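You operate a simulated robot arm through the tools that you are given. There is no shell and no other tool. Be economical: measure what you need, move in short steps, check, and stop when the job is done.

Carry out the task below with a simulated robot arm. There is one attempt and no reset: what you move stays moved.

JOB
Band the yellow notes in yellow and shut them in the note box.
Fine: at counter 24; one band; leave the machine on, its dial at yellow.

The check looks at the end state, three seconds after you hand in, the way a careful person would. Anything else that was tipped, shoved, dropped, spilled or broken makes it a failure.

ROBOT AND FRAMES
A 7-joint arm with a fingered hand on a trunk, on a base that drives. Base frame: it is fixed to the floor where the robot stands at the start and does not move with it; the origin is under the middle of the robot, x ahead of it, y to its left, z up. Lengths are in m, angles in rad, forces in N, time in s.
With the tool pointing down near the work surface it reaches from about 0.14 to 0.76 m from the robot's upright axis, wherever it stands. Its first joint turns from -1.204 to 3.002 rad. Places, roughly: back slot of the note box [0.5, 0.4, 0.8]; band colour dial [0.5, 0.1, 0.8]; blue band key [0.5, 0.1, 0.8]; front slot of the note box [0.5, 0.4, 0.8]; note box lid [0.5, 0.4, 0.9]; slot of the small banding machine [0.6, 0.1, 0.8]; small banding machine [0.5, 0.1, 0.8]; small banding machine switch [0.5, 0.2, 0.8]. Payload 3.4 kg.
The tool frame sits at the grasp point between the pads (the TCP): z along the fingers, y along the line on which they close. The tips reach 0.039 m beyond it. The gripper opens to 0.18 m. The gripper's body begins 0.111 m behind the TCP. The gripper is a hand of 3 fingers: y runs from the thumb to the fingers, the wrist lies at [0, 0, -0.262] in the tool frame, and closing takes about 1.5 s.
Orientation is told as [roll, pitch, yaw] about the base's x, y, z axes, in that order, counted from this pose: with the fingers straight down and closing along the base's y, the tool's x points along the base's -x, its y along +y and its z along -z.

CONTROLS
- The arm moves only by the tool move_arm. Its argument "increments" is a list of rows, each an object of numbers (a shift or turn left out is 0, a gripper value left out holds the last): "dx", "dy", "dz": the shift along the tool's x, y, z in m; "rx", "ry", "rz": the turn, a rotation vector about the tool's x, y, z in degrees. In form: [{"dx": .., "dy": .., "dz": .., "rx": .., "ry": .., "rz": ..}, ...]. A call has 1 to 10 rows; each row shifts and turns the commanded pose from where the row before left it, along the tool's axes as they then stand. "hand" is the gripper command, from -1 (fully open) to 1 (shut), values between in proportion, set as the call begins (left out, the last holds). Each row takes 0.2 s and may step no farther than 0.05 m and 0.15 rad from the row before; otherwise, or with a gripper value out of range, the whole call is refused. Where a pose cannot be reached the arm comes as near as it can. A force on the tool above 90 N (or 10 N above the force at the start of the call, whichever is more), or a blocked arm, ends the call early, and 0.2 s more pass. Each finger travels about 0.072 m/s and halts on what it meets, pressing with about 29 N; the grip force reading is that of the motor and also rises with nothing between the fingers. The clock runs only during rows and for 0.2 s after the last one: add rows that do not move to give the fingers time. The reply holds the time, the measured pose of the TCP, the force on the tool along the base axes, the opening and the grip force, in the units named above and with some noise, with the torque about the TCP (base axes, N m) and any sound that the robot's microphone picked up, and new pictures: "pictures" is both (left out), scene, wrist or none.
- Cameras (640 x 400 px; columns grow to the right, rows downward): "scene" is now at [0.1169, 0.033, 1.7863]; the picture's right is [0.49, -0.87, -0.00], its down [-0.77, -0.43, -0.46] and it looks along [0.40, 0.23, -0.89] (base axes); focal length 263 px, centre (320, 200). "wrist" rides on the gripper at [0.062, -0.036, -0.128] in the tool frame; the picture's right is [0.50, 0.87, 0.00], its down [-0.75, 0.44, -0.49] and it looks along [-0.43, 0.25, 0.87] (tool axes); focal length 226 px, centre (320, 200). There is no depth. A picture from a camera that has moved, and an enlarged one, comes with that camera's place and axes in the base frame and with its lens.
- move_column(by): slides the trunk up (or, below 0, down) by that many m; the arm and the scene camera ride with it, the base frame stays. It gives what a move gives, with no picture.
- steer(legs): drives the robot by 1 to 6 legs, each [ahead, left, turn to the left] in m, m and rad, along the robot's own axes; the way and the turn of a leg run together, so that a leg with both is an arc; at most 1.5 m and 3.142 rad a leg. The arm and the cameras ride along, it lands a little off, and it stops where it bumps. It gives what a move gives, and a new picture of the scene camera.
- grasp_type(shape): the hand has 3 fingers and takes this shape, open, in about a second: jaw (thumb against the fingers, like two jaws); tri (thumb and two fingers); tip (a fingertip pinch); poke (one finger out to press); point (the index stretched); flat (the hand flat); cup (the hand cupped); fist (a fist). The gripper value then closes the fingers along that shape, each until it touches; the sizes above hold for jaw. It gives what a move gives, with no picture.
- turn_head(pan, tilt): turns the head with the scene camera to pan (to the left, within 2.496 rad either way) and tilt (down, from -0.506 to 1.204), counted from straight ahead of the robot. It gives what a move gives, and a new picture of the scene camera.
- inspect(camera, box): a new picture of the part [left, top, right, bottom] of that camera's present view, enlarged. It takes no simulated time.
- close_job(): hands the job in; it is judged then, once.

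Go step by step. Nothing tells you exact positions but the pictures and the camera data: compare them with the known pose of the tool, close in by small moves and look again before you grip or let go. The budget is 120 turns and 260 pictures, counting those below and the enlarged ones. Unless the task says otherwise, let go and move clear before handing in, and close with one line.

The tools are called after "Call:" by a JSON object that holds its "name" and its "arguments". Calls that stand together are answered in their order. move_arm: Moves the arm, as the interface text tells. Its arguments: {"type":"object","properties":{"increments":{"type":"array","items":{"type":"object","properties":{"dx":{"type":"number"},"dy":{"type":"number"},"dz":{"type":"number"},"rx":{"type":"number"},"ry":{"type":"number"},"rz":{"type":"number"}}}},"hand":{"type":"number"},"pictures":{"type":"string","enum":["both","scene","wrist","none"]}},"required":["increments"]} The other tools are called the same way: move_column (by) slides the trunk up or down; grasp_type (shape) gives the hand a shape; steer (legs) drives the base; turn_head (pan, tilt) turns the head that bears the scene camera; inspect (camera, box) takes an enlarged picture of a part of a camera's view; close_job () hands the job in.

At the start:

```text
time_s: 0.0
tool_pos: [0.3757, 0.2609, 1.1823]
tool_rot: [-0.002, 0.0, 0.002]
force: [0.8, 0.4, -0.3]
torque: [0.01, -0.02, 0.03]
finger_gap: 0.1803
grip_force: 0.0
shape: jaw
trunk travel left (down, up): [-0.275, 0.267]
robot x, y, heading: [-0.0019, -0.0002, 0.001]
head pan, tilt: [0.51, 1.087]
```

scene: 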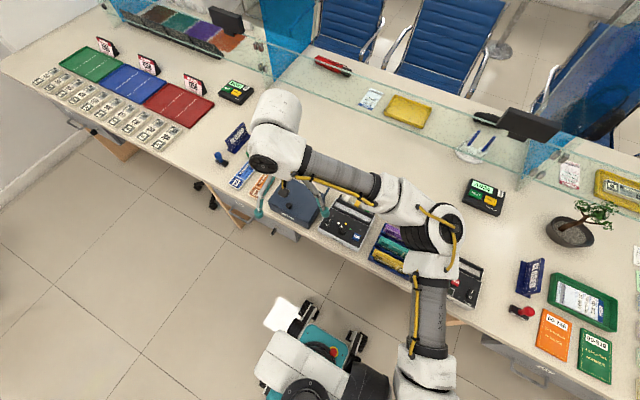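
wrist: 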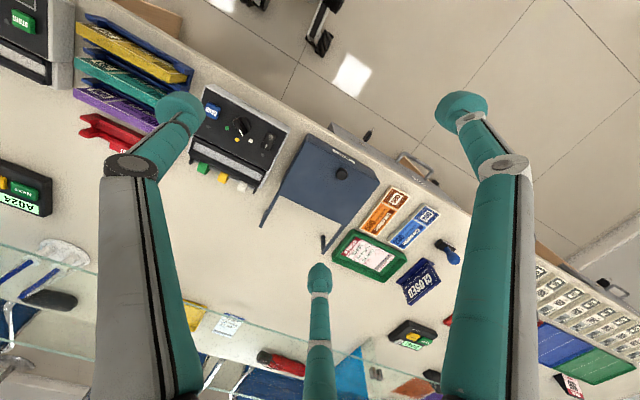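

I see a teller counter with the banding machine, a note rack, and a note box (blue-grey) near the hand. I'll look more closely before moving.

Call:
{"name": "inspect", "arguments": {"camera": "wrist", "box": [180, 60, 420, 260]}}

Call:
{"name": "inspect", "arguments": {"camera": "wrist", "box": [0, 0, 240, 220]}}

Call:
{"name": "inspect", "arguments": {"camera": "scene", "box": [200, 130, 500, 310]}}

```text
2.00 times, centred on (300, 160) of wrist
camera zoom: at [0.3135, 0.2243, 1.3089], right [-0.5, 0.87, 0.0], down [0.75, 0.44, 0.49], along [0.43, 0.25, -0.87], focal length 452 px, centre (360, 280)
```

zoom: 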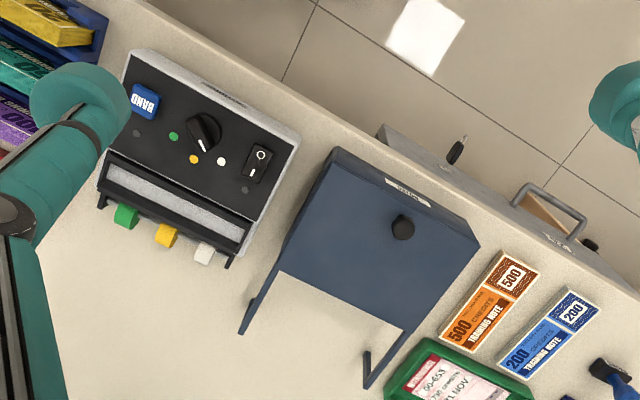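

```text
1.82 times, centred on (120, 110) of wrist
camera zoom: at [0.3135, 0.2243, 1.3089], right [-0.5, 0.87, 0.0], down [0.75, 0.44, 0.49], along [0.43, 0.25, -0.87], focal length 411 px, centre (684, 364)
```

zoom: 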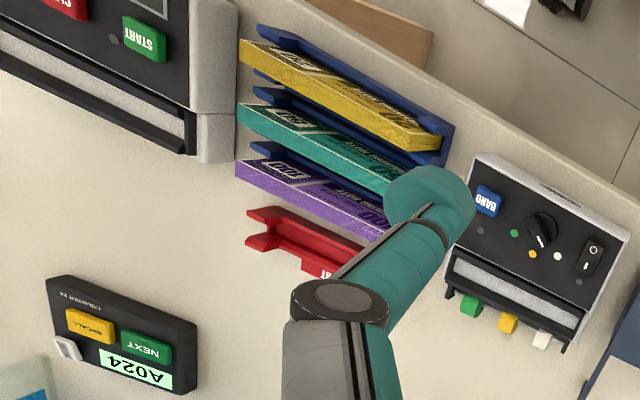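

```text
2.13 times, centred on (350, 220) of scene
camera zoom: at [0.1169, 0.033, 1.7863], right [0.49, -0.87, 0.0], down [-0.77, -0.43, -0.46], along [0.4, 0.23, -0.89], focal length 562 px, centre (256, 157)
```

zoom: 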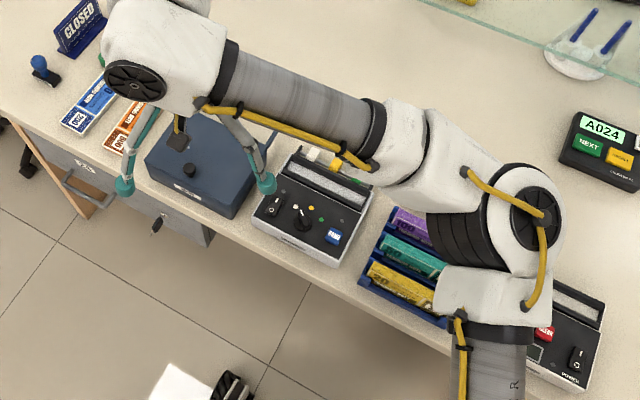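

I take the yellow notes to be in the blue rack near [0.46,-0.08,0.83]. I'll move the hand toward them for a closer look.

Call:
{"name": "move_arm", "arguments": {"increments": [{"dx": 0.005, "dy": -0.041, "dz": 0.008}, {"dx": 0.005, "dy": -0.041, "dz": 0.008}, {"dx": 0.005, "dy": -0.041, "dz": 0.008}, {"dx": 0.005, "dy": -0.041, "dz": 0.008}, {"dx": 0.005, "dy": -0.041, "dz": 0.008}, {"dx": 0.005, "dy": -0.041, "dz": 0.008}, {"dx": 0.005, "dy": -0.041, "dz": 0.008}, {"dx": 0.005, "dy": -0.041, "dz": 0.008}, {"dx": 0.005, "dy": -0.041, "dz": 0.008}, {"dx": 0.005, "dy": -0.041, "dz": 0.008}]}}

```text
time_s: 2.2
tool_pos: [0.3228, -0.1415, 1.1034]
tool_rot: [0.002, -0.002, 0.0]
force: [0.1, -0.3, -0.7]
torque: [-0.04, 0.03, 0.0]
finger_gap: 0.1797
grip_force: 0.0
shape: jaw
out of reach, approached as far as the arm can: row 10
trunk travel left (down, up): [-0.275, 0.267]
robot x, y, heading: [0.001, 0.0003, -0.001]
head pan, tilt: [0.51, 1.087]
camera scene: at [0.1155, 0.0215, 1.7865], right [0.49, -0.87, -0.01], down [-0.77, -0.43, -0.47], along [0.4, 0.23, -0.89], focal length 263 px, centre (320, 200)
camera wrist: at [0.2617, -0.179, 1.2305], right [-0.5, 0.87, 0.0], down [0.75, 0.43, 0.49], along [0.43, 0.25, -0.87], focal length 226 px, centre (320, 200)
```

scene: 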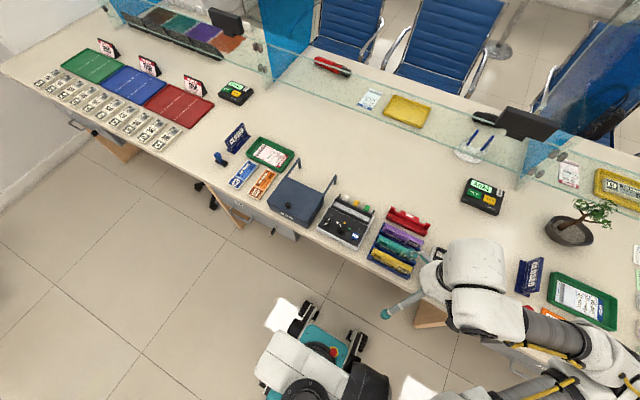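
wrist: 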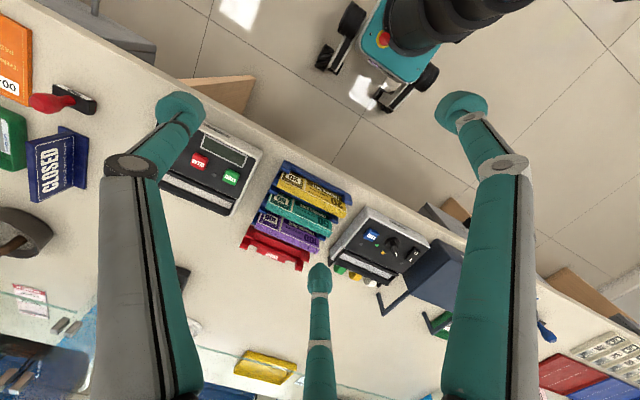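

Clear views now. Enlarging the rack, machine and box.

Call:
{"name": "inspect", "arguments": {"camera": "scene", "box": [260, 160, 440, 280]}}

Call:
{"name": "inspect", "arguments": {"camera": "wrist", "box": [230, 150, 480, 310]}}

Call:
{"name": "inspect", "arguments": {"camera": "scene", "box": [370, 60, 640, 240]}}

```text
3.33 times, centred on (350, 220) of scene
camera zoom: at [0.1155, 0.0215, 1.7865], right [0.49, -0.87, -0.01], down [-0.77, -0.43, -0.47], along [0.4, 0.23, -0.89], focal length 878 px, centre (220, 133)
```

zoom: 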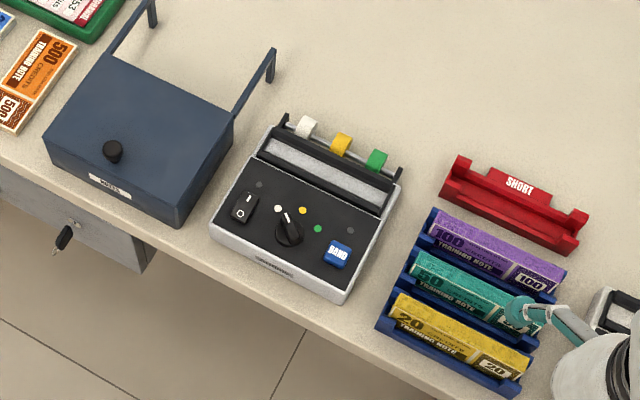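

```text
2.50 times, centred on (355, 230) of wrist
camera zoom: at [0.2617, -0.179, 1.2305], right [-0.5, 0.87, 0.0], down [0.75, 0.43, 0.49], along [0.43, 0.25, -0.87], focal length 565 px, centre (232, 125)
```

zoom: 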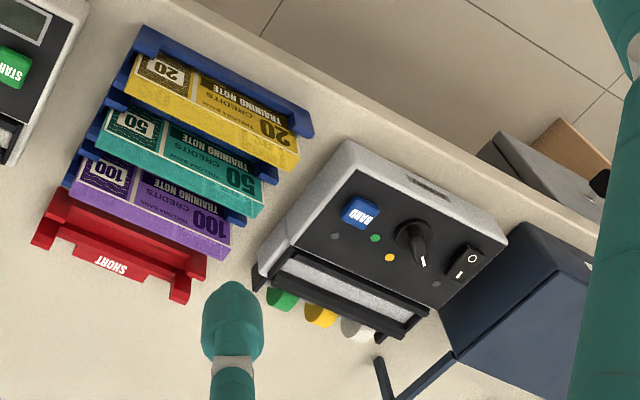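

```text
2.22 times, centred on (505, 150) of scene
camera zoom: at [0.1155, 0.0215, 1.7865], right [0.49, -0.87, -0.01], down [-0.77, -0.43, -0.47], along [0.4, 0.23, -0.89], focal length 585 px, centre (-91, 311)
```

zoom: 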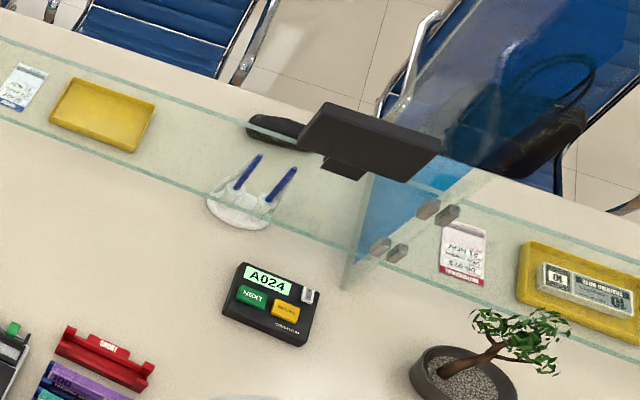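

The rack, the machine (dial on white, switch seemingly off) and the box are visible. I need tighter views.

Call:
{"name": "inspect", "arguments": {"camera": "wrist", "box": [270, 155, 360, 260]}}

Call:
{"name": "inspect", "arguments": {"camera": "scene", "box": [315, 190, 380, 250]}}

Call:
{"name": "inspect", "arguments": {"camera": "scene", "box": [265, 150, 345, 230]}}

Call:
{"name": "inspect", "arguments": {"camera": "scene", "box": [365, 200, 435, 280]}}

```text
3.81 times, centred on (315, 208) of wrist
camera zoom: at [0.2617, -0.179, 1.2305], right [-0.5, 0.87, 0.0], down [0.75, 0.43, 0.49], along [0.43, 0.25, -0.87], focal length 861 px, centre (339, 171)
```

zoom: 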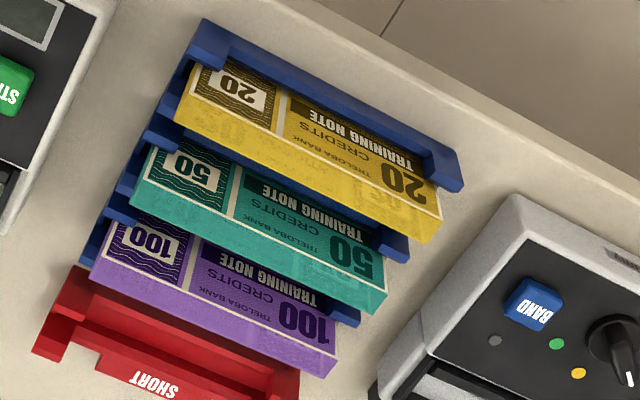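

```text
6.67 times, centred on (348, 220) of scene
camera zoom: at [0.1155, 0.0215, 1.7865], right [0.49, -0.87, -0.01], down [-0.77, -0.43, -0.47], along [0.4, 0.23, -0.89], focal length 1755 px, centre (137, 67)
```

zoom: 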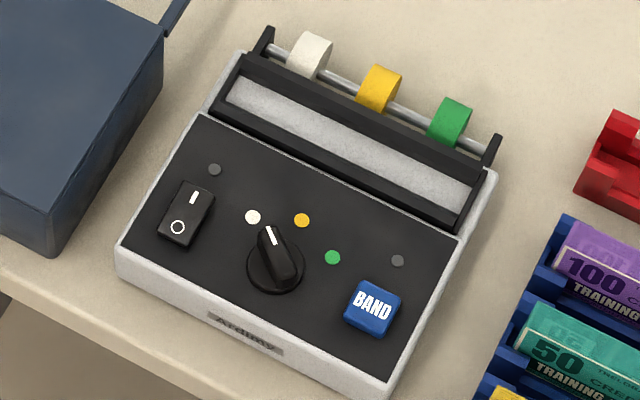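

```text
5.00 times, centred on (305, 190) of scene
camera zoom: at [0.1155, 0.0215, 1.7865], right [0.49, -0.87, -0.01], down [-0.77, -0.43, -0.47], along [0.4, 0.23, -0.89], focal length 1316 px, centre (395, 250)
```

zoom: 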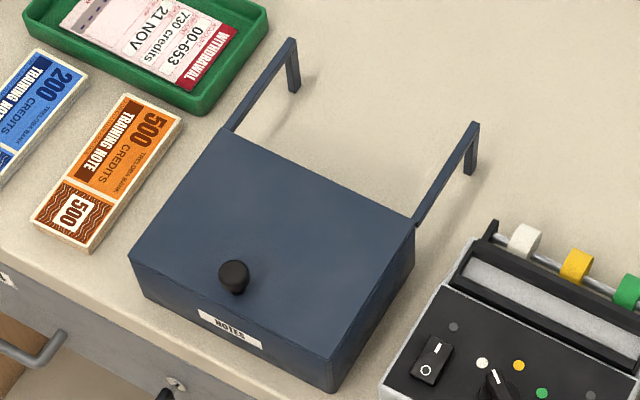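

```text
5.00 times, centred on (400, 240) of scene
camera zoom: at [0.1155, 0.0215, 1.7865], right [0.49, -0.87, -0.01], down [-0.77, -0.43, -0.47], along [0.4, 0.23, -0.89], focal length 1316 px, centre (-80, 0)
```

zoom: 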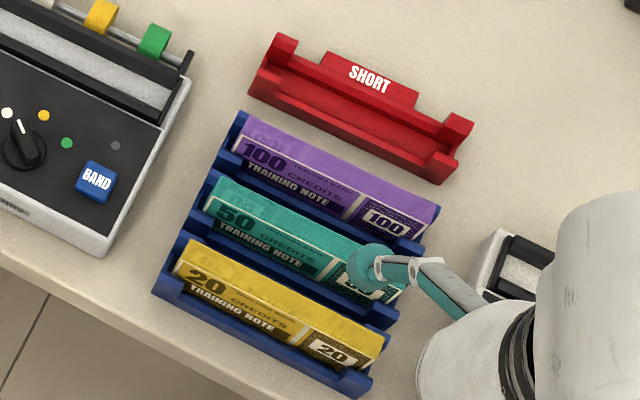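

The bundles appear to stand on their long edge, faces to the robot, so I'd grip across the thickness with the hand yawed −90°. I'll yaw and close the hand in free air to learn how it closes.

Call:
{"name": "move_arm", "arguments": {"increments": [{"rz": 8.5}, {"rz": 8.5}, {"rz": 8.5}, {"rz": 8.5}, {"rz": 8.5}, {"rz": 8.5}, {"rz": 8.5}, {"rz": 8.5}, {"rz": 8.5}, {"rz": 8.5}], "hand": 0.8, "pictures": "none"}}

Call:
{"name": "move_arm", "arguments": {"increments": [{"rz": 5}, {"dx": 0.03, "dy": 0.025, "dz": 0.01}, {"dx": 0.03, "dy": 0.025, "dz": 0.02}, {"dx": 0.03, "dy": 0.025, "dz": 0.02}, {"dx": 0.03, "dy": 0.025, "dz": 0.02}, {"dx": 0.01, "dz": 0.02}]}}

```text
time_s: 4.4
tool_pos: [0.3235, -0.14, 1.1041]
tool_rot: [0.003, 0.0, -1.485]
force: [-0.4, 0.1, -0.7]
torque: [0.02, -0.01, 0.0]
finger_gap: 0.0183
grip_force: 0.1
shape: jaw
trunk travel left (down, up): [-0.275, 0.267]
robot x, y, heading: [-0.0002, 0.0013, -0.002]
head pan, tilt: [0.51, 1.087]
```

```text
time_s: 5.8
tool_pos: [0.4248, -0.0096, 1.0137]
tool_rot: [0.002, 0.001, -1.571]
force: [0.1, -0.4, -0.2]
torque: [-0.04, 0.01, 0.02]
finger_gap: 0.0184
grip_force: 0.1
shape: jaw
trunk travel left (down, up): [-0.275, 0.267]
robot x, y, heading: [-0.0017, 0.0015, -0.002]
head pan, tilt: [0.51, 1.087]
camera scene: at [0.1173, 0.0289, 1.7863], right [0.49, -0.87, 0.0], down [-0.78, -0.43, -0.46], along [0.4, 0.23, -0.89], focal length 263 px, centre (320, 200)
camera wrist: at [0.3888, 0.0526, 1.1413], right [0.87, 0.5, 0.0], down [0.43, -0.75, 0.49], along [0.25, -0.42, -0.87], focal length 226 px, centre (320, 200)
```

scene: 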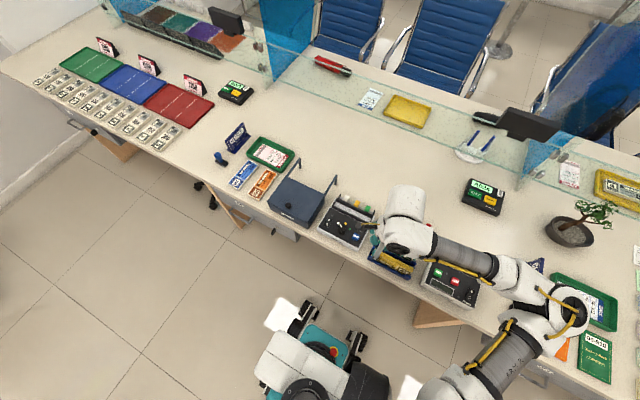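
wrist: 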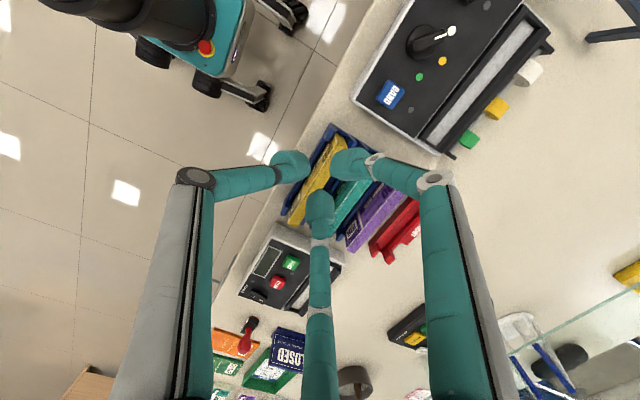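

Closed, the jaw is a thumb opposite two fingers about 4 cm apart. Zooming onto the rack and machine from here.

Call:
{"name": "inspect", "arguments": {"camera": "wrist", "box": [270, 110, 430, 260]}}

Call:
{"name": "inspect", "arguments": {"camera": "wrist", "box": [340, 0, 560, 170]}}

```text
2.67 times, centred on (350, 185) of wrist
camera zoom: at [0.3888, 0.0526, 1.1413], right [0.87, 0.5, 0.0], down [0.43, -0.75, 0.49], along [0.25, -0.42, -0.87], focal length 603 px, centre (240, 240)
```

zoom: 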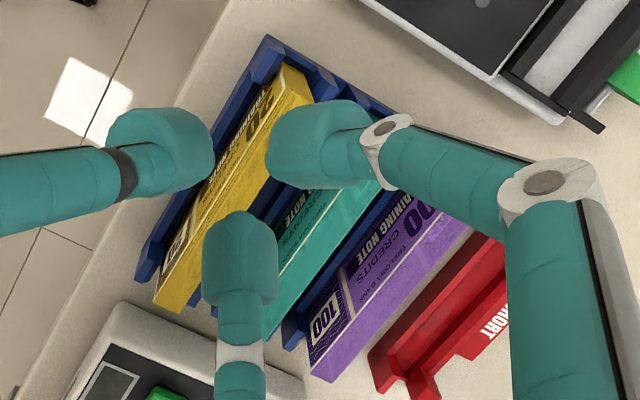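

```text
2.35 times, centred on (450, 85) of wrist
camera zoom: at [0.3888, 0.0526, 1.1413], right [0.87, 0.5, 0.0], down [0.43, -0.75, 0.49], along [0.25, -0.42, -0.87], focal length 532 px, centre (14, 471)
```

zoom: 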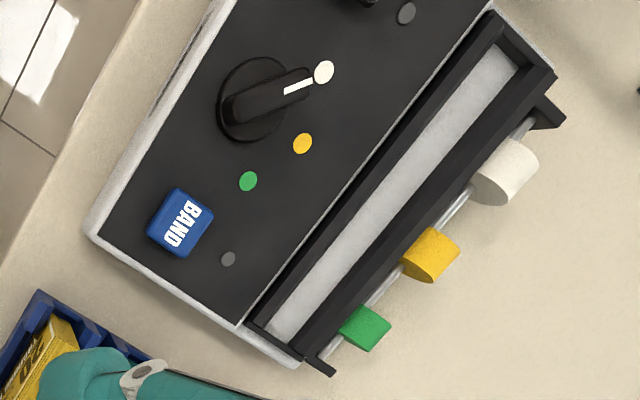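

The bundles do stand on edge, and the slot is a narrow trough of similar length. First the machine: I'll form the poke shape and view the fingertip.

Call:
{"name": "grasp_type", "arguments": {"shape": "poke"}}

Call:
{"name": "move_arm", "arguments": {"increments": [{"dx": 0.03, "dz": -0.01}, {"dx": 0.03, "dz": -0.01}, {"dx": 0.03, "dz": 0.0}, {"dx": 0.03}, {"dx": 0.03}], "pictures": "wrist"}}

```text
time_s: 6.7
tool_pos: [0.4244, -0.0103, 1.0147]
tool_rot: [0.003, 0.002, -1.571]
force: [-0.2, -0.1, -0.4]
torque: [-0.02, 0.01, -0.01]
finger_gap: 0.0
grip_force: 0.0
shape: poke
trunk travel left (down, up): [-0.275, 0.267]
robot x, y, heading: [0.001, -0.0, 0.001]
head pan, tilt: [0.51, 1.087]
```

```text
time_s: 7.9
tool_pos: [0.425, 0.1415, 1.0337]
tool_rot: [0.001, -0.001, -1.571]
force: [0.8, 0.0, 0.0]
torque: [-0.04, -0.03, -0.02]
finger_gap: 0.0
grip_force: 0.0
shape: poke
trunk travel left (down, up): [-0.275, 0.267]
robot x, y, heading: [0.0018, -0.0028, -0.003]
head pan, tilt: [0.51, 1.087]
camera wrist: at [0.3887, 0.2045, 1.1616], right [0.87, 0.5, 0.0], down [0.43, -0.75, 0.49], along [0.25, -0.43, -0.87], focal length 226 px, centre (320, 200)
```

wrist: 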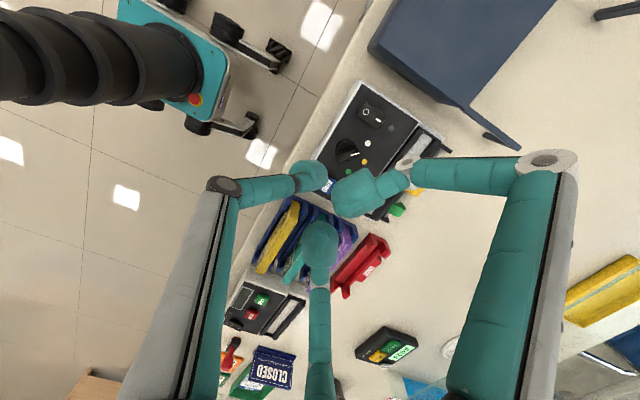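

The poke shape isn't clearly one finger yet; I'll set the hand value and look.

Call:
{"name": "move_arm", "arguments": {"increments": [{}, {}, {}, {}, {}, {}, {}], "hand": 1, "pictures": "wrist"}}

```text
time_s: 9.5
tool_pos: [0.4249, 0.1407, 1.0345]
tool_rot: [0.0, 0.003, -1.57]
force: [-0.4, 0.6, -0.2]
torque: [0.0, 0.0, 0.01]
finger_gap: 0.0002
grip_force: 28.7
shape: jaw
trunk travel left (down, up): [-0.275, 0.267]
robot x, y, heading: [0.0006, -0.0024, 0.0]
head pan, tilt: [0.51, 1.087]
camera wrist: at [0.3886, 0.2025, 1.162], right [0.87, 0.5, 0.0], down [0.43, -0.75, 0.49], along [0.25, -0.43, -0.87], focal length 226 px, centre (320, 200)
```

wrist: 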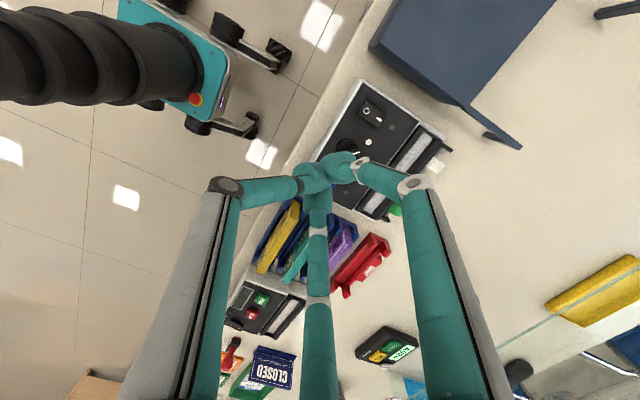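

Giving a hand value reverts to jaw; I'll re-form poke and inspect it closely.

Call:
{"name": "grasp_type", "arguments": {"shape": "poke"}}

Call:
{"name": "move_arm", "arguments": {"increments": [{}, {}, {}, {}, {}], "pictures": "none"}}

Call:
{"name": "inspect", "arguments": {"camera": "wrist", "box": [200, 70, 520, 270]}}

Call:
{"name": "turn_head", "arguments": {"pan": 0.3, "tilt": 1.0}}

Call:
{"name": "inspect", "arguments": {"camera": "scene", "box": [200, 110, 400, 260]}}

```text
time_s: 10.4
tool_pos: [0.4243, 0.1397, 1.036]
tool_rot: [0.002, 0.001, -1.572]
force: [0.0, 0.0, 0.3]
torque: [0.0, 0.0, -0.02]
finger_gap: 0.0
grip_force: 0.1
shape: poke
trunk travel left (down, up): [-0.275, 0.267]
robot x, y, heading: [0.002, -0.0001, -0.0]
head pan, tilt: [0.51, 1.087]
```

```text
time_s: 11.6
tool_pos: [0.4252, 0.1391, 1.0348]
tool_rot: [0.003, 0.003, -1.572]
force: [-0.7, -0.7, 0.1]
torque: [0.0, 0.0, -0.01]
finger_gap: 0.0001
grip_force: 0.1
shape: poke
trunk travel left (down, up): [-0.275, 0.267]
robot x, y, heading: [0.0018, 0.0009, -0.002]
head pan, tilt: [0.51, 1.087]
```

```text
2.00 times, centred on (360, 170) of wrist
camera zoom: at [0.3887, 0.2023, 1.162], right [0.87, 0.5, 0.0], down [0.43, -0.75, 0.49], along [0.25, -0.43, -0.87], focal length 452 px, centre (240, 260)
```

zoom: 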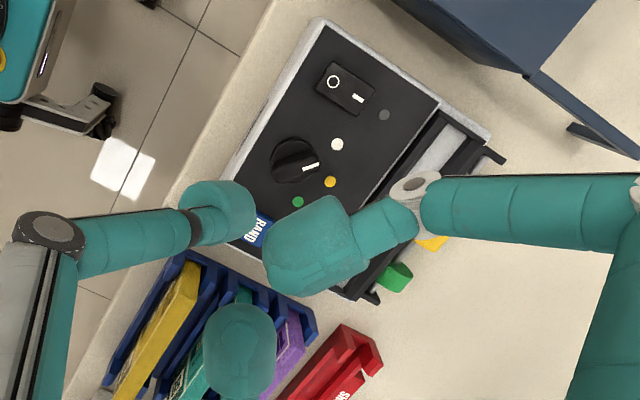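

```text
time_s: 12.3
tool_pos: [0.4243, 0.1396, 1.0345]
tool_rot: [0.002, 0.001, -1.572]
force: [-0.5, -0.5, 0.1]
torque: [0.01, 0.01, 0.03]
finger_gap: 0.0
grip_force: 0.1
shape: poke
trunk travel left (down, up): [-0.275, 0.267]
robot x, y, heading: [-0.0025, -0.0017, -0.0]
head pan, tilt: [0.3, 1.0]
camera scene: at [0.1282, 0.0202, 1.7921], right [0.3, -0.96, 0.0], down [-0.81, -0.25, -0.54], along [0.51, 0.16, -0.84], focal length 263 px, centre (320, 200)
```

scene: 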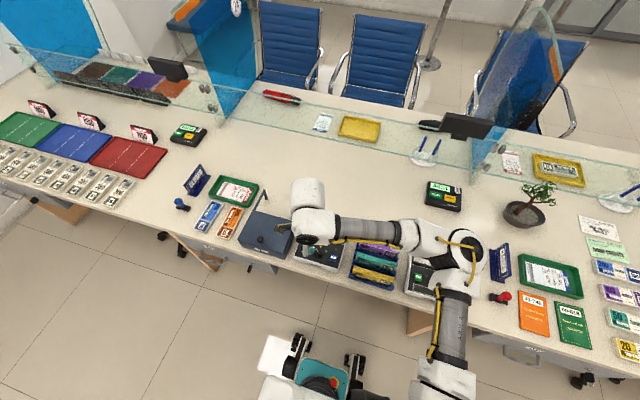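

```text
2.67 times, centred on (300, 185) of scene
camera zoom: at [0.1282, 0.0202, 1.7921], right [0.3, -0.96, 0.0], down [-0.81, -0.25, -0.54], along [0.51, 0.16, -0.84], focal length 702 px, centre (373, 240)
```

zoom: 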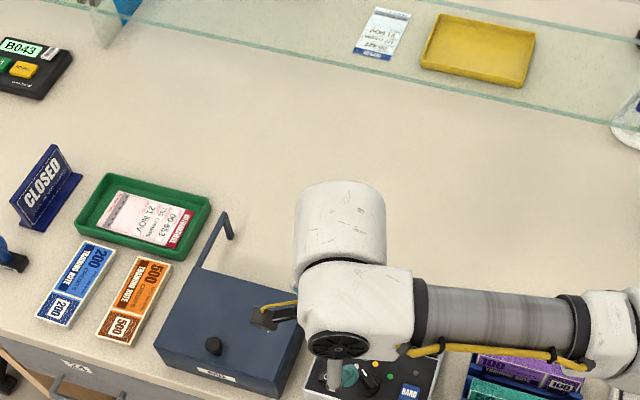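

In poke the thumb is the extended finger, roughly on the tool axis; the other two curl. The "I" end of the switch is at about [0.485, 0.193]; I'll hover above it and check.

Call:
{"name": "move_arm", "arguments": {"increments": [{"dx": 0.027, "dy": 0.033}, {"dx": 0.027, "dy": 0.033}, {"dz": 0.04}, {"dz": 0.04}, {"dz": 0.025}], "pictures": "none"}}

Call:
{"name": "inspect", "arguments": {"camera": "wrist", "box": [230, 100, 430, 250]}}

Call:
{"name": "inspect", "arguments": {"camera": "scene", "box": [260, 180, 380, 280]}}

```text
time_s: 13.5
tool_pos: [0.4896, 0.1949, 0.9303]
tool_rot: [0.001, 0.002, -1.571]
force: [-0.5, -0.2, -0.3]
torque: [-0.02, 0.01, -0.01]
finger_gap: 0.0003
grip_force: 0.0
shape: poke
trunk travel left (down, up): [-0.275, 0.267]
robot x, y, heading: [-0.0018, 0.0022, 0.0]
head pan, tilt: [0.3, 1.0]
```

```text
2.67 times, centred on (330, 175) of wrist
camera zoom: at [0.4546, 0.2567, 1.0576], right [0.87, 0.5, 0.0], down [0.43, -0.75, 0.49], along [0.25, -0.42, -0.87], focal length 603 px, centre (293, 267)
```

zoom: 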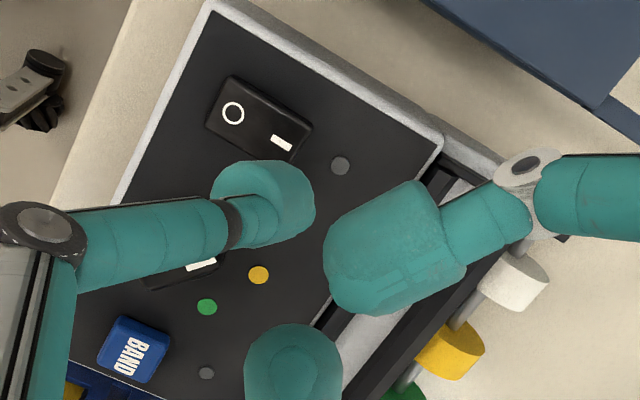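

```text
4.00 times, centred on (320, 230) of scene
camera zoom: at [0.1291, 0.0195, 1.792], right [0.3, -0.96, 0.0], down [-0.81, -0.25, -0.54], along [0.51, 0.16, -0.84], focal length 1053 px, centre (320, 80)
```

zoom: 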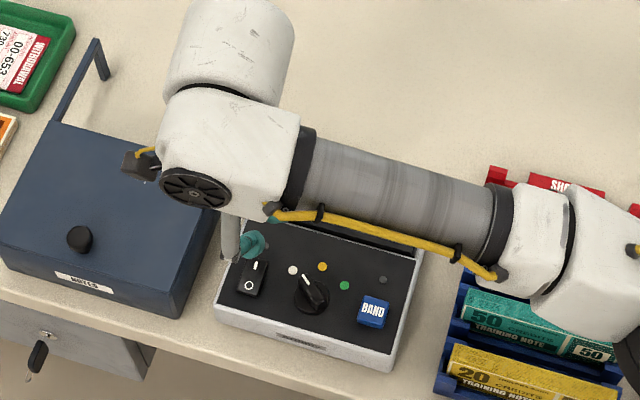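

Triangulated switch "I" mark at [0.487, 0.193, 0.840]; thumb pad is at about x=0.483. I'll shift slightly and descend, watching force.

Call:
{"name": "move_arm", "arguments": {"increments": [{"dy": 0.006, "dx": -0.002}, {"dz": 0.02}, {"dz": 0.02}], "pictures": "none"}}

Call:
{"name": "move_arm", "arguments": {"increments": [{"dz": 0.005}], "pictures": "none"}}

Call:
{"name": "move_arm", "arguments": {"increments": [{"dz": 0.004}], "pictures": "none"}}

Call:
{"name": "inspect", "arguments": {"camera": "wrist", "box": [230, 100, 430, 250]}}

```text
time_s: 14.3
tool_pos: [0.4971, 0.193, 0.8896]
tool_rot: [0.003, 0.001, -1.571]
force: [0.1, -0.4, 1.1]
torque: [0.01, -0.04, -0.02]
finger_gap: 0.0005
grip_force: 0.1
shape: poke
trunk travel left (down, up): [-0.275, 0.267]
robot x, y, heading: [-0.0002, -0.0028, 0.0]
head pan, tilt: [0.3, 1.0]
```

```text
time_s: 14.7
tool_pos: [0.4975, 0.1923, 0.8846]
tool_rot: [0.001, 0.001, -1.571]
force: [-0.1, 0.5, -0.3]
torque: [0.02, -0.02, 0.02]
finger_gap: 0.0002
grip_force: 0.1
shape: poke
trunk travel left (down, up): [-0.275, 0.267]
robot x, y, heading: [0.0006, -0.0008, -0.001]
head pan, tilt: [0.3, 1.0]
```

```text
time_s: 15.1
tool_pos: [0.4965, 0.192, 0.8816]
tool_rot: [0.002, 0.002, -1.571]
force: [1.2, -0.5, 1.8]
torque: [-0.01, 0.0, -0.03]
finger_gap: 0.0
grip_force: 0.1
shape: poke
trunk travel left (down, up): [-0.275, 0.267]
robot x, y, heading: [0.0016, -0.0005, -0.003]
head pan, tilt: [0.3, 1.0]
```

```text
2.67 times, centred on (330, 175) of wrist
camera zoom: at [0.4603, 0.2549, 1.0084], right [0.87, 0.5, 0.0], down [0.43, -0.75, 0.49], along [0.25, -0.43, -0.87], focal length 603 px, centre (293, 267)
```

zoom: 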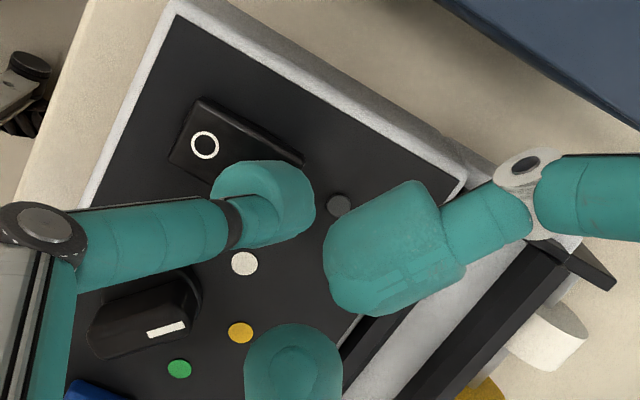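

The thumb covers the "I" end, likely just touching. Pressing further in small steps.

Call:
{"name": "move_arm", "arguments": {"increments": [{"dz": 0.004}], "pictures": "none"}}

Call:
{"name": "move_arm", "arguments": {"increments": [{"dz": 0.003}], "pictures": "none"}}

Call:
{"name": "move_arm", "arguments": {"increments": [{"dz": 0.002}], "pictures": "none"}}

Call:
{"name": "inspect", "arguments": {"camera": "wrist", "box": [230, 100, 430, 250]}}

```text
time_s: 15.5
tool_pos: [0.496, 0.1926, 0.8784]
tool_rot: [0.002, 0.003, -1.571]
force: [1.0, 0.6, 1.8]
torque: [0.0, -0.04, 0.02]
finger_gap: 0.0001
grip_force: 0.1
shape: poke
trunk travel left (down, up): [-0.275, 0.267]
robot x, y, heading: [0.0017, 0.0002, -0.004]
head pan, tilt: [0.3, 1.0]
```

```text
time_s: 15.9
tool_pos: [0.4966, 0.1927, 0.8752]
tool_rot: [0.005, 0.002, -1.573]
force: [3.0, 0.1, 10.9]
torque: [-0.02, -0.05, -0.01]
finger_gap: 0.0
grip_force: 0.1
shape: poke
trunk travel left (down, up): [-0.275, 0.267]
robot x, y, heading: [0.0018, 0.0002, 0.002]
head pan, tilt: [0.3, 1.0]
```

```text
time_s: 16.3
tool_pos: [0.4977, 0.1926, 0.8736]
tool_rot: [0.005, 0.004, -1.573]
force: [12.2, -0.1, 18.7]
torque: [-0.05, -0.32, 0.03]
finger_gap: 0.0
grip_force: 0.0
shape: poke
trunk travel left (down, up): [-0.275, 0.267]
robot x, y, heading: [-0.0004, -0.003, 0.001]
head pan, tilt: [0.3, 1.0]
```

```text
2.67 times, centred on (330, 175) of wrist
camera zoom: at [0.4616, 0.2547, 1.0012], right [0.87, 0.5, 0.01], down [0.43, -0.76, 0.49], along [0.25, -0.42, -0.87], focal length 603 px, centre (293, 267)
```

zoom: 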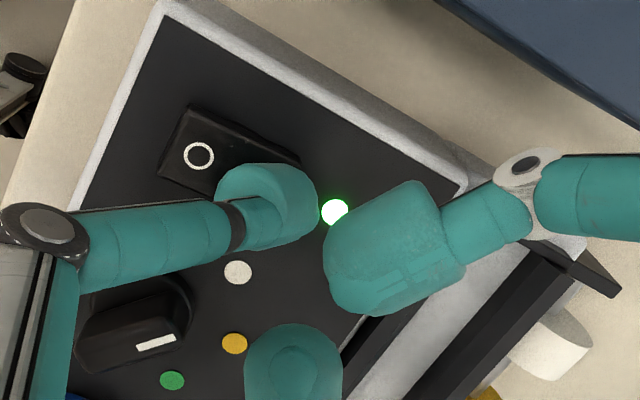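

The power lamp is green: the machine is on. Next I'll nudge the dial pointer from white to yellow with the thumb, pushing toward −y at about z=0.847.

Call:
{"name": "move_arm", "arguments": {"increments": [{"dz": -0.03}, {"dx": -0.015, "dy": -0.004}, {"dz": 0.01}, {"dz": 0.0095}], "pictures": "none"}}

Call:
{"name": "inspect", "arguments": {"camera": "wrist", "box": [230, 100, 430, 250]}}

Call:
{"name": "inspect", "arguments": {"camera": "scene", "box": [290, 200, 370, 260]}}

```text
time_s: 17.3
tool_pos: [0.4927, 0.1777, 0.8821]
tool_rot: [0.001, 0.0, -1.57]
force: [-0.1, 0.2, -0.3]
torque: [0.02, 0.03, -0.02]
finger_gap: 0.0
grip_force: 0.1
shape: poke
trunk travel left (down, up): [-0.275, 0.267]
robot x, y, heading: [0.0022, 0.0029, 0.001]
head pan, tilt: [0.3, 1.0]
```

```text
2.67 times, centred on (330, 175) of wrist
camera zoom: at [0.4565, 0.2397, 1.0093], right [0.87, 0.5, 0.0], down [0.44, -0.75, 0.49], along [0.25, -0.43, -0.87], focal length 603 px, centre (293, 267)
```

zoom: 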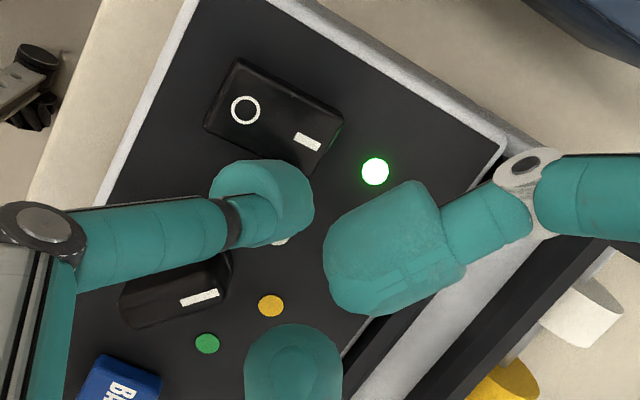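

```text
6.67 times, centred on (330, 230) of scene
camera zoom: at [0.1287, 0.0206, 1.792], right [0.3, -0.96, 0.0], down [-0.81, -0.25, -0.54], along [0.51, 0.16, -0.84], focal length 1755 px, centre (253, 0)
```

zoom: 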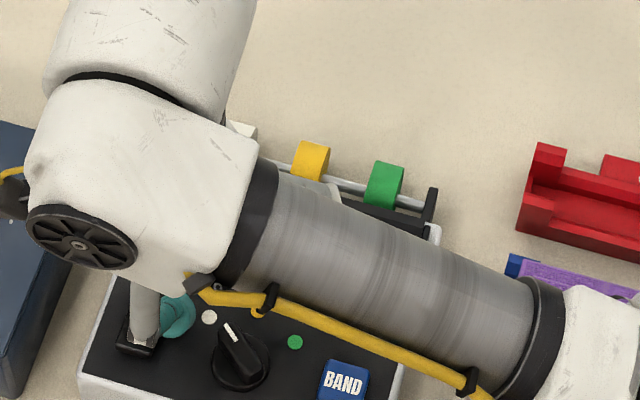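

The thumb is between switch and pointer, at the right height. Pushing toward −y in small steps.

Call:
{"name": "move_arm", "arguments": {"increments": [{"dx": -0.005}, {"dx": -0.005}], "pictures": "none"}}

Call:
{"name": "move_arm", "arguments": {"increments": [{"dx": -0.004}, {"dx": -0.003}], "pictures": "none"}}

Call:
{"name": "inspect", "arguments": {"camera": "wrist", "box": [230, 100, 430, 250]}}

Call:
{"name": "inspect", "arguments": {"camera": "scene", "box": [290, 200, 370, 260]}}

```text
time_s: 17.9
tool_pos: [0.4924, 0.1674, 0.8829]
tool_rot: [0.001, 0.001, -1.571]
force: [0.1, 0.6, 0.0]
torque: [-0.01, 0.02, 0.0]
finger_gap: 0.0
grip_force: 0.1
shape: poke
trunk travel left (down, up): [-0.275, 0.267]
robot x, y, heading: [0.0019, 0.0025, 0.001]
head pan, tilt: [0.3, 1.0]
```

```text
time_s: 18.5
tool_pos: [0.4927, 0.1608, 0.8822]
tool_rot: [0.002, 0.001, -1.571]
force: [-0.2, 1.4, -0.6]
torque: [0.02, -0.01, -0.01]
finger_gap: 0.0001
grip_force: 0.1
shape: poke
trunk travel left (down, up): [-0.275, 0.267]
robot x, y, heading: [-0.003, -0.0023, 0.003]
head pan, tilt: [0.3, 1.0]
```

```text
2.67 times, centred on (330, 175) of wrist
camera zoom: at [0.4563, 0.2231, 1.0094], right [0.87, 0.5, 0.0], down [0.44, -0.75, 0.49], along [0.25, -0.43, -0.87], focal length 603 px, centre (293, 267)
```

zoom: 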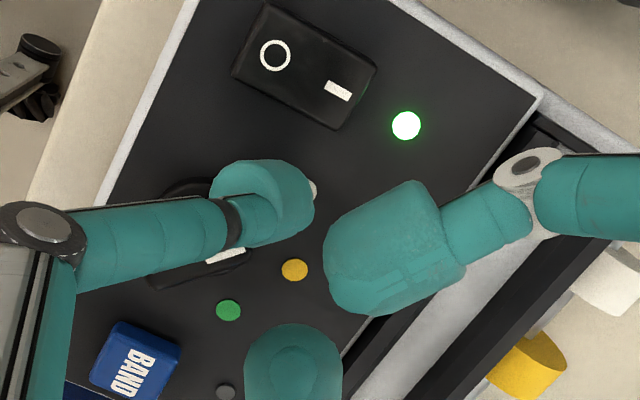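

```text
6.67 times, centred on (330, 230) of scene
camera zoom: at [0.1283, 0.0209, 1.7921], right [0.3, -0.96, 0.0], down [-0.81, -0.25, -0.54], along [0.51, 0.16, -0.84], focal length 1755 px, centre (253, 0)
```

zoom: 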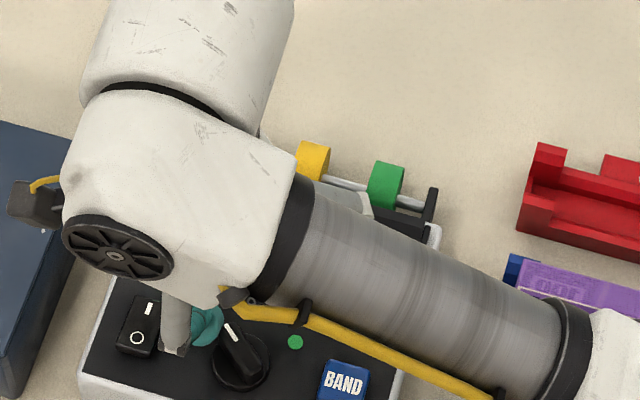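

Just about touching the pointer; continuing.

Call:
{"name": "move_arm", "arguments": {"increments": [{"dx": -0.003}, {"dx": -0.002}], "pictures": "none"}}

Call:
{"name": "move_arm", "arguments": {"increments": [{"dx": -0.003}, {"dx": -0.002}], "pictures": "none"}}

Call:
{"name": "inspect", "arguments": {"camera": "scene", "box": [290, 200, 370, 260]}}

```text
time_s: 19.1
tool_pos: [0.4921, 0.1548, 0.8828]
tool_rot: [0.003, 0.002, -1.57]
force: [0.0, 0.1, -0.3]
torque: [-0.04, -0.04, 0.02]
finger_gap: 0.0002
grip_force: 0.0
shape: poke
trunk travel left (down, up): [-0.275, 0.267]
robot x, y, heading: [-0.0039, -0.0003, 0.001]
head pan, tilt: [0.3, 1.0]
```

```text
time_s: 19.7
tool_pos: [0.492, 0.153, 0.8832]
tool_rot: [0.005, 0.002, -1.57]
force: [4.2, 7.8, 3.5]
torque: [0.16, -0.09, -0.06]
finger_gap: 0.0001
grip_force: 0.1
shape: poke
trunk travel left (down, up): [-0.275, 0.267]
robot x, y, heading: [0.0022, -0.0012, 0.002]
head pan, tilt: [0.3, 1.0]
```

```text
6.67 times, centred on (330, 230) of scene
camera zoom: at [0.1289, 0.0253, 1.7921], right [0.3, -0.96, 0.0], down [-0.81, -0.25, -0.54], along [0.51, 0.16, -0.84], focal length 1755 px, centre (253, 0)
```

zoom: 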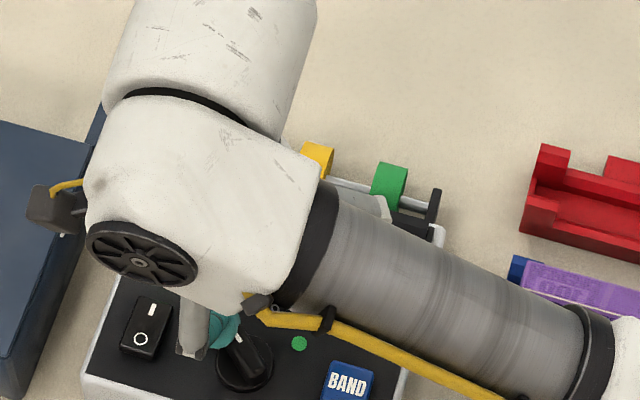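

Contact at 8 N; continuing gently.

Call:
{"name": "move_arm", "arguments": {"increments": [{"dx": -0.002}, {}], "pictures": "none"}}

Call:
{"name": "move_arm", "arguments": {"increments": [{"dx": -0.002}, {}], "pictures": "none"}}

Call:
{"name": "inspect", "arguments": {"camera": "wrist", "box": [230, 100, 430, 250]}}

Call:
{"name": "inspect", "arguments": {"camera": "scene", "box": [300, 220, 350, 260]}}

```text
time_s: 20.3
tool_pos: [0.4926, 0.1534, 0.8834]
tool_rot: [0.003, 0.0, -1.571]
force: [10.6, 19.3, 7.8]
torque: [0.45, -0.18, -0.15]
finger_gap: 0.0
grip_force: 0.0
shape: poke
trunk travel left (down, up): [-0.275, 0.267]
robot x, y, heading: [-0.0006, -0.0019, -0.001]
head pan, tilt: [0.3, 1.0]
```

```text
time_s: 20.9
tool_pos: [0.4939, 0.1485, 0.8827]
tool_rot: [0.004, 0.0, -1.572]
force: [20.4, 19.0, 11.0]
torque: [0.52, -0.45, -0.13]
finger_gap: 0.0001
grip_force: 0.1
shape: poke
trunk travel left (down, up): [-0.275, 0.267]
robot x, y, heading: [-0.0003, -0.0022, -0.004]
head pan, tilt: [0.3, 1.0]
```

```text
2.67 times, centred on (330, 175) of wrist
camera zoom: at [0.4584, 0.2114, 1.0095], right [0.87, 0.5, 0.0], down [0.43, -0.75, 0.49], along [0.25, -0.43, -0.87], focal length 603 px, centre (293, 267)
```

zoom: 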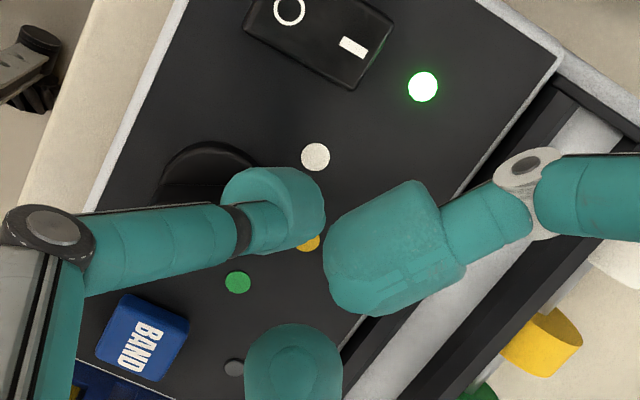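

```text
10.00 times, centred on (325, 240) of scene
camera zoom: at [0.1312, 0.0296, 1.7919], right [0.3, -0.96, 0.0], down [-0.81, -0.25, -0.54], along [0.51, 0.16, -0.84], focal length 2632 px, centre (270, -200)
```

zoom: 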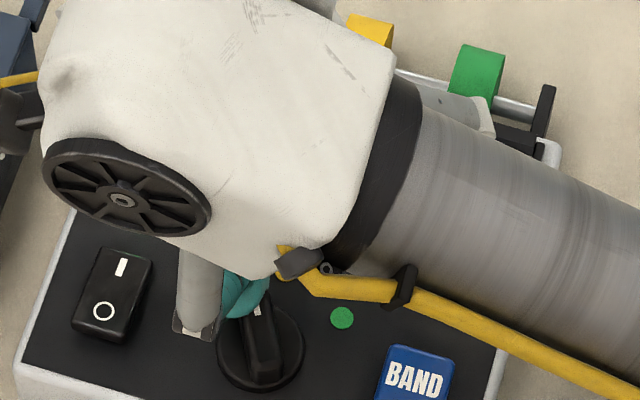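

The dial turned. I'll back off and check where it points.

Call:
{"name": "move_arm", "arguments": {"increments": [{"dx": 0.01}, {"dz": -0.03}, {"dx": 0.03, "dz": -0.03}, {"dx": 0.03, "dz": -0.02}], "pictures": "none"}}

Call:
{"name": "inspect", "arguments": {"camera": "wrist", "box": [230, 120, 430, 270]}}

Call:
{"name": "inspect", "arguments": {"camera": "scene", "box": [300, 210, 370, 260]}}

```text
time_s: 21.9
tool_pos: [0.493, 0.2205, 0.9624]
tool_rot: [-0.002, -0.003, -1.571]
force: [0.9, -0.3, 0.3]
torque: [0.0, -0.02, -0.01]
finger_gap: 0.0002
grip_force: 0.0
shape: poke
trunk travel left (down, up): [-0.275, 0.267]
robot x, y, heading: [-0.0011, -0.0007, 0.001]
head pan, tilt: [0.3, 1.0]
```

```text
2.67 times, centred on (330, 195) of wrist
camera zoom: at [0.4562, 0.2841, 1.0887], right [0.87, 0.5, 0.0], down [0.43, -0.75, 0.5], along [0.25, -0.43, -0.87], focal length 603 px, centre (293, 213)
```

zoom: 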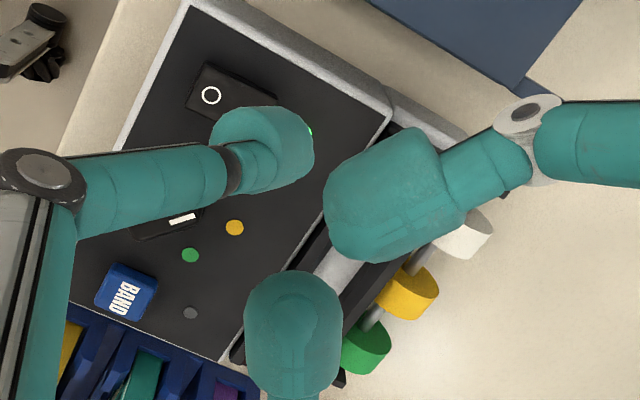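

```text
8.00 times, centred on (335, 235) of scene
camera zoom: at [0.1274, 0.0287, 1.7921], right [0.3, -0.96, 0.0], down [-0.81, -0.25, -0.54], along [0.51, 0.16, -0.84], focal length 2106 px, centre (200, -80)
```

zoom: 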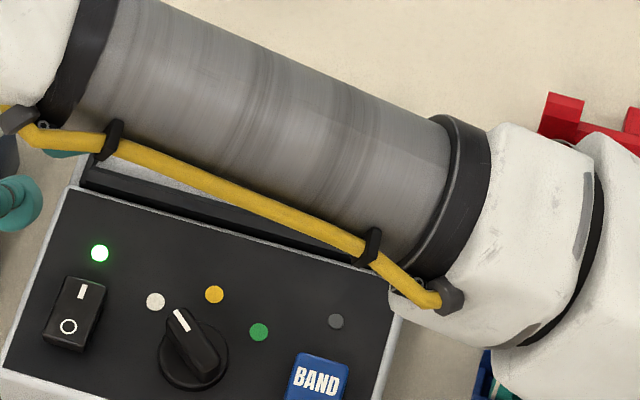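

The dial sprang back to white (detented). I'll repeat and push past the midpoint, nearer the pointer's tip.

Call:
{"name": "move_arm", "arguments": {"increments": [{"dx": -0.022, "dy": 0.003, "dz": 0.03}, {"dx": -0.022, "dz": 0.03}, {"dz": 0.019}, {"dx": -0.01}, {"dx": -0.01}, {"dx": -0.006}], "pictures": "none"}}

Call:
{"name": "move_arm", "arguments": {"increments": [{"dx": -0.003}, {"dx": -0.003}, {}], "pictures": "none"}}

Call:
{"name": "inspect", "arguments": {"camera": "scene", "box": [300, 210, 370, 260]}}

```text
time_s: 23.3
tool_pos: [0.4956, 0.1465, 0.8834]
tool_rot: [0.003, 0.004, -1.572]
force: [7.6, 4.6, 3.0]
torque: [0.14, -0.2, 0.01]
finger_gap: 0.0
grip_force: 0.0
shape: poke
trunk travel left (down, up): [-0.275, 0.267]
robot x, y, heading: [-0.002, -0.0011, 0.001]
head pan, tilt: [0.3, 1.0]
```

```text
time_s: 24.1
tool_pos: [0.4988, 0.1414, 0.8832]
tool_rot: [0.006, 0.001, -1.572]
force: [23.6, 6.6, 10.4]
torque: [0.17, -0.52, -0.05]
finger_gap: 0.0
grip_force: 0.1
shape: poke
trunk travel left (down, up): [-0.275, 0.267]
robot x, y, heading: [0.0005, -0.0026, -0.0]
head pan, tilt: [0.3, 1.0]
```

```text
8.00 times, centred on (335, 235) of scene
camera zoom: at [0.1321, 0.0229, 1.792], right [0.3, -0.96, 0.0], down [-0.81, -0.25, -0.54], along [0.51, 0.16, -0.84], focal length 2106 px, centre (200, -80)
```

zoom: 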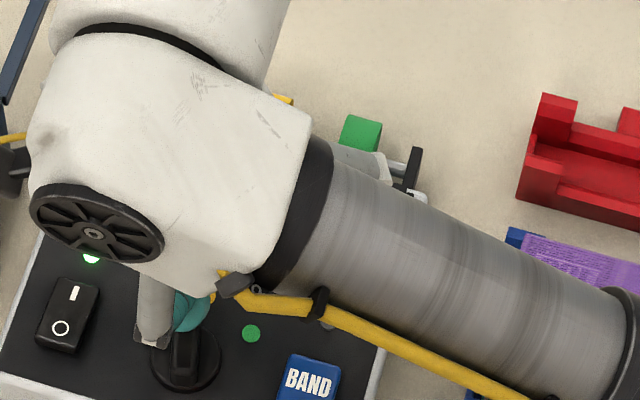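

The pointer is past halfway but the thumb is riding over its end; I'll push a little more with a slight pull back in x.

Call:
{"name": "move_arm", "arguments": {"increments": [{"dx": -0.004, "dy": -0.002}, {"dx": -0.003, "dy": -0.001}, {}], "pictures": "none"}}

Call:
{"name": "inspect", "arguments": {"camera": "scene", "box": [300, 210, 370, 260]}}

```text
time_s: 24.9
tool_pos: [0.4967, 0.1315, 0.8839]
tool_rot: [0.004, 0.0, -1.574]
force: [26.7, -0.6, 13.8]
torque: [-0.04, -0.66, -0.03]
finger_gap: 0.0002
grip_force: 0.1
shape: poke
trunk travel left (down, up): [-0.275, 0.267]
robot x, y, heading: [0.0005, -0.0, -0.0]
head pan, tilt: [0.3, 1.0]
```

```text
8.00 times, centred on (335, 235) of scene
camera zoom: at [0.132, 0.0182, 1.792], right [0.3, -0.96, 0.0], down [-0.81, -0.25, -0.54], along [0.51, 0.16, -0.84], focal length 2106 px, centre (200, -80)
```

zoom: 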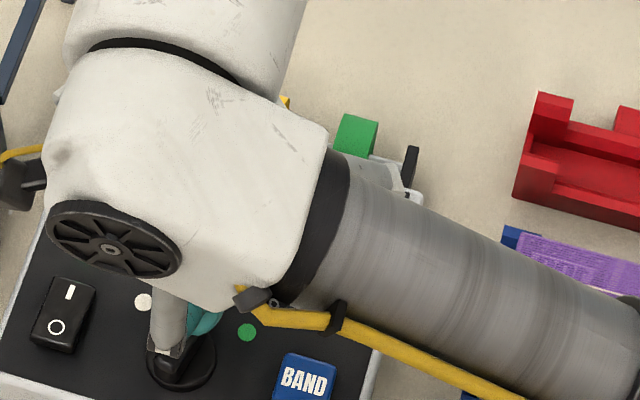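

Now the thumb sits at the pointer's end, aligned with yellow. I'll lift and look.

Call:
{"name": "move_arm", "arguments": {"increments": [{"dy": 0.005}, {"dz": -0.035}, {"dx": 0.03, "dz": -0.035}, {"dx": 0.03, "dz": -0.02}, {"dx": 0.02}], "pictures": "none"}}

Call:
{"name": "inspect", "arguments": {"camera": "scene", "box": [300, 210, 370, 260]}}

```text
time_s: 26.1
tool_pos: [0.4963, 0.2134, 0.9725]
tool_rot: [0.002, 0.0, -1.57]
force: [-0.4, -0.1, -0.2]
torque: [-0.01, 0.02, -0.03]
finger_gap: 0.0
grip_force: 0.1
shape: poke
trunk travel left (down, up): [-0.275, 0.267]
robot x, y, heading: [0.0008, -0.003, -0.002]
head pan, tilt: [0.3, 1.0]
```

```text
8.00 times, centred on (335, 235) of scene
camera zoom: at [0.1287, 0.0242, 1.792], right [0.3, -0.96, 0.0], down [-0.81, -0.25, -0.54], along [0.51, 0.16, -0.84], focal length 2106 px, centre (200, -80)
```

zoom: 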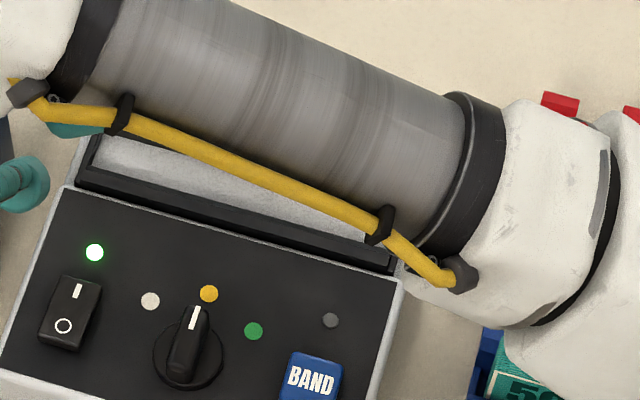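

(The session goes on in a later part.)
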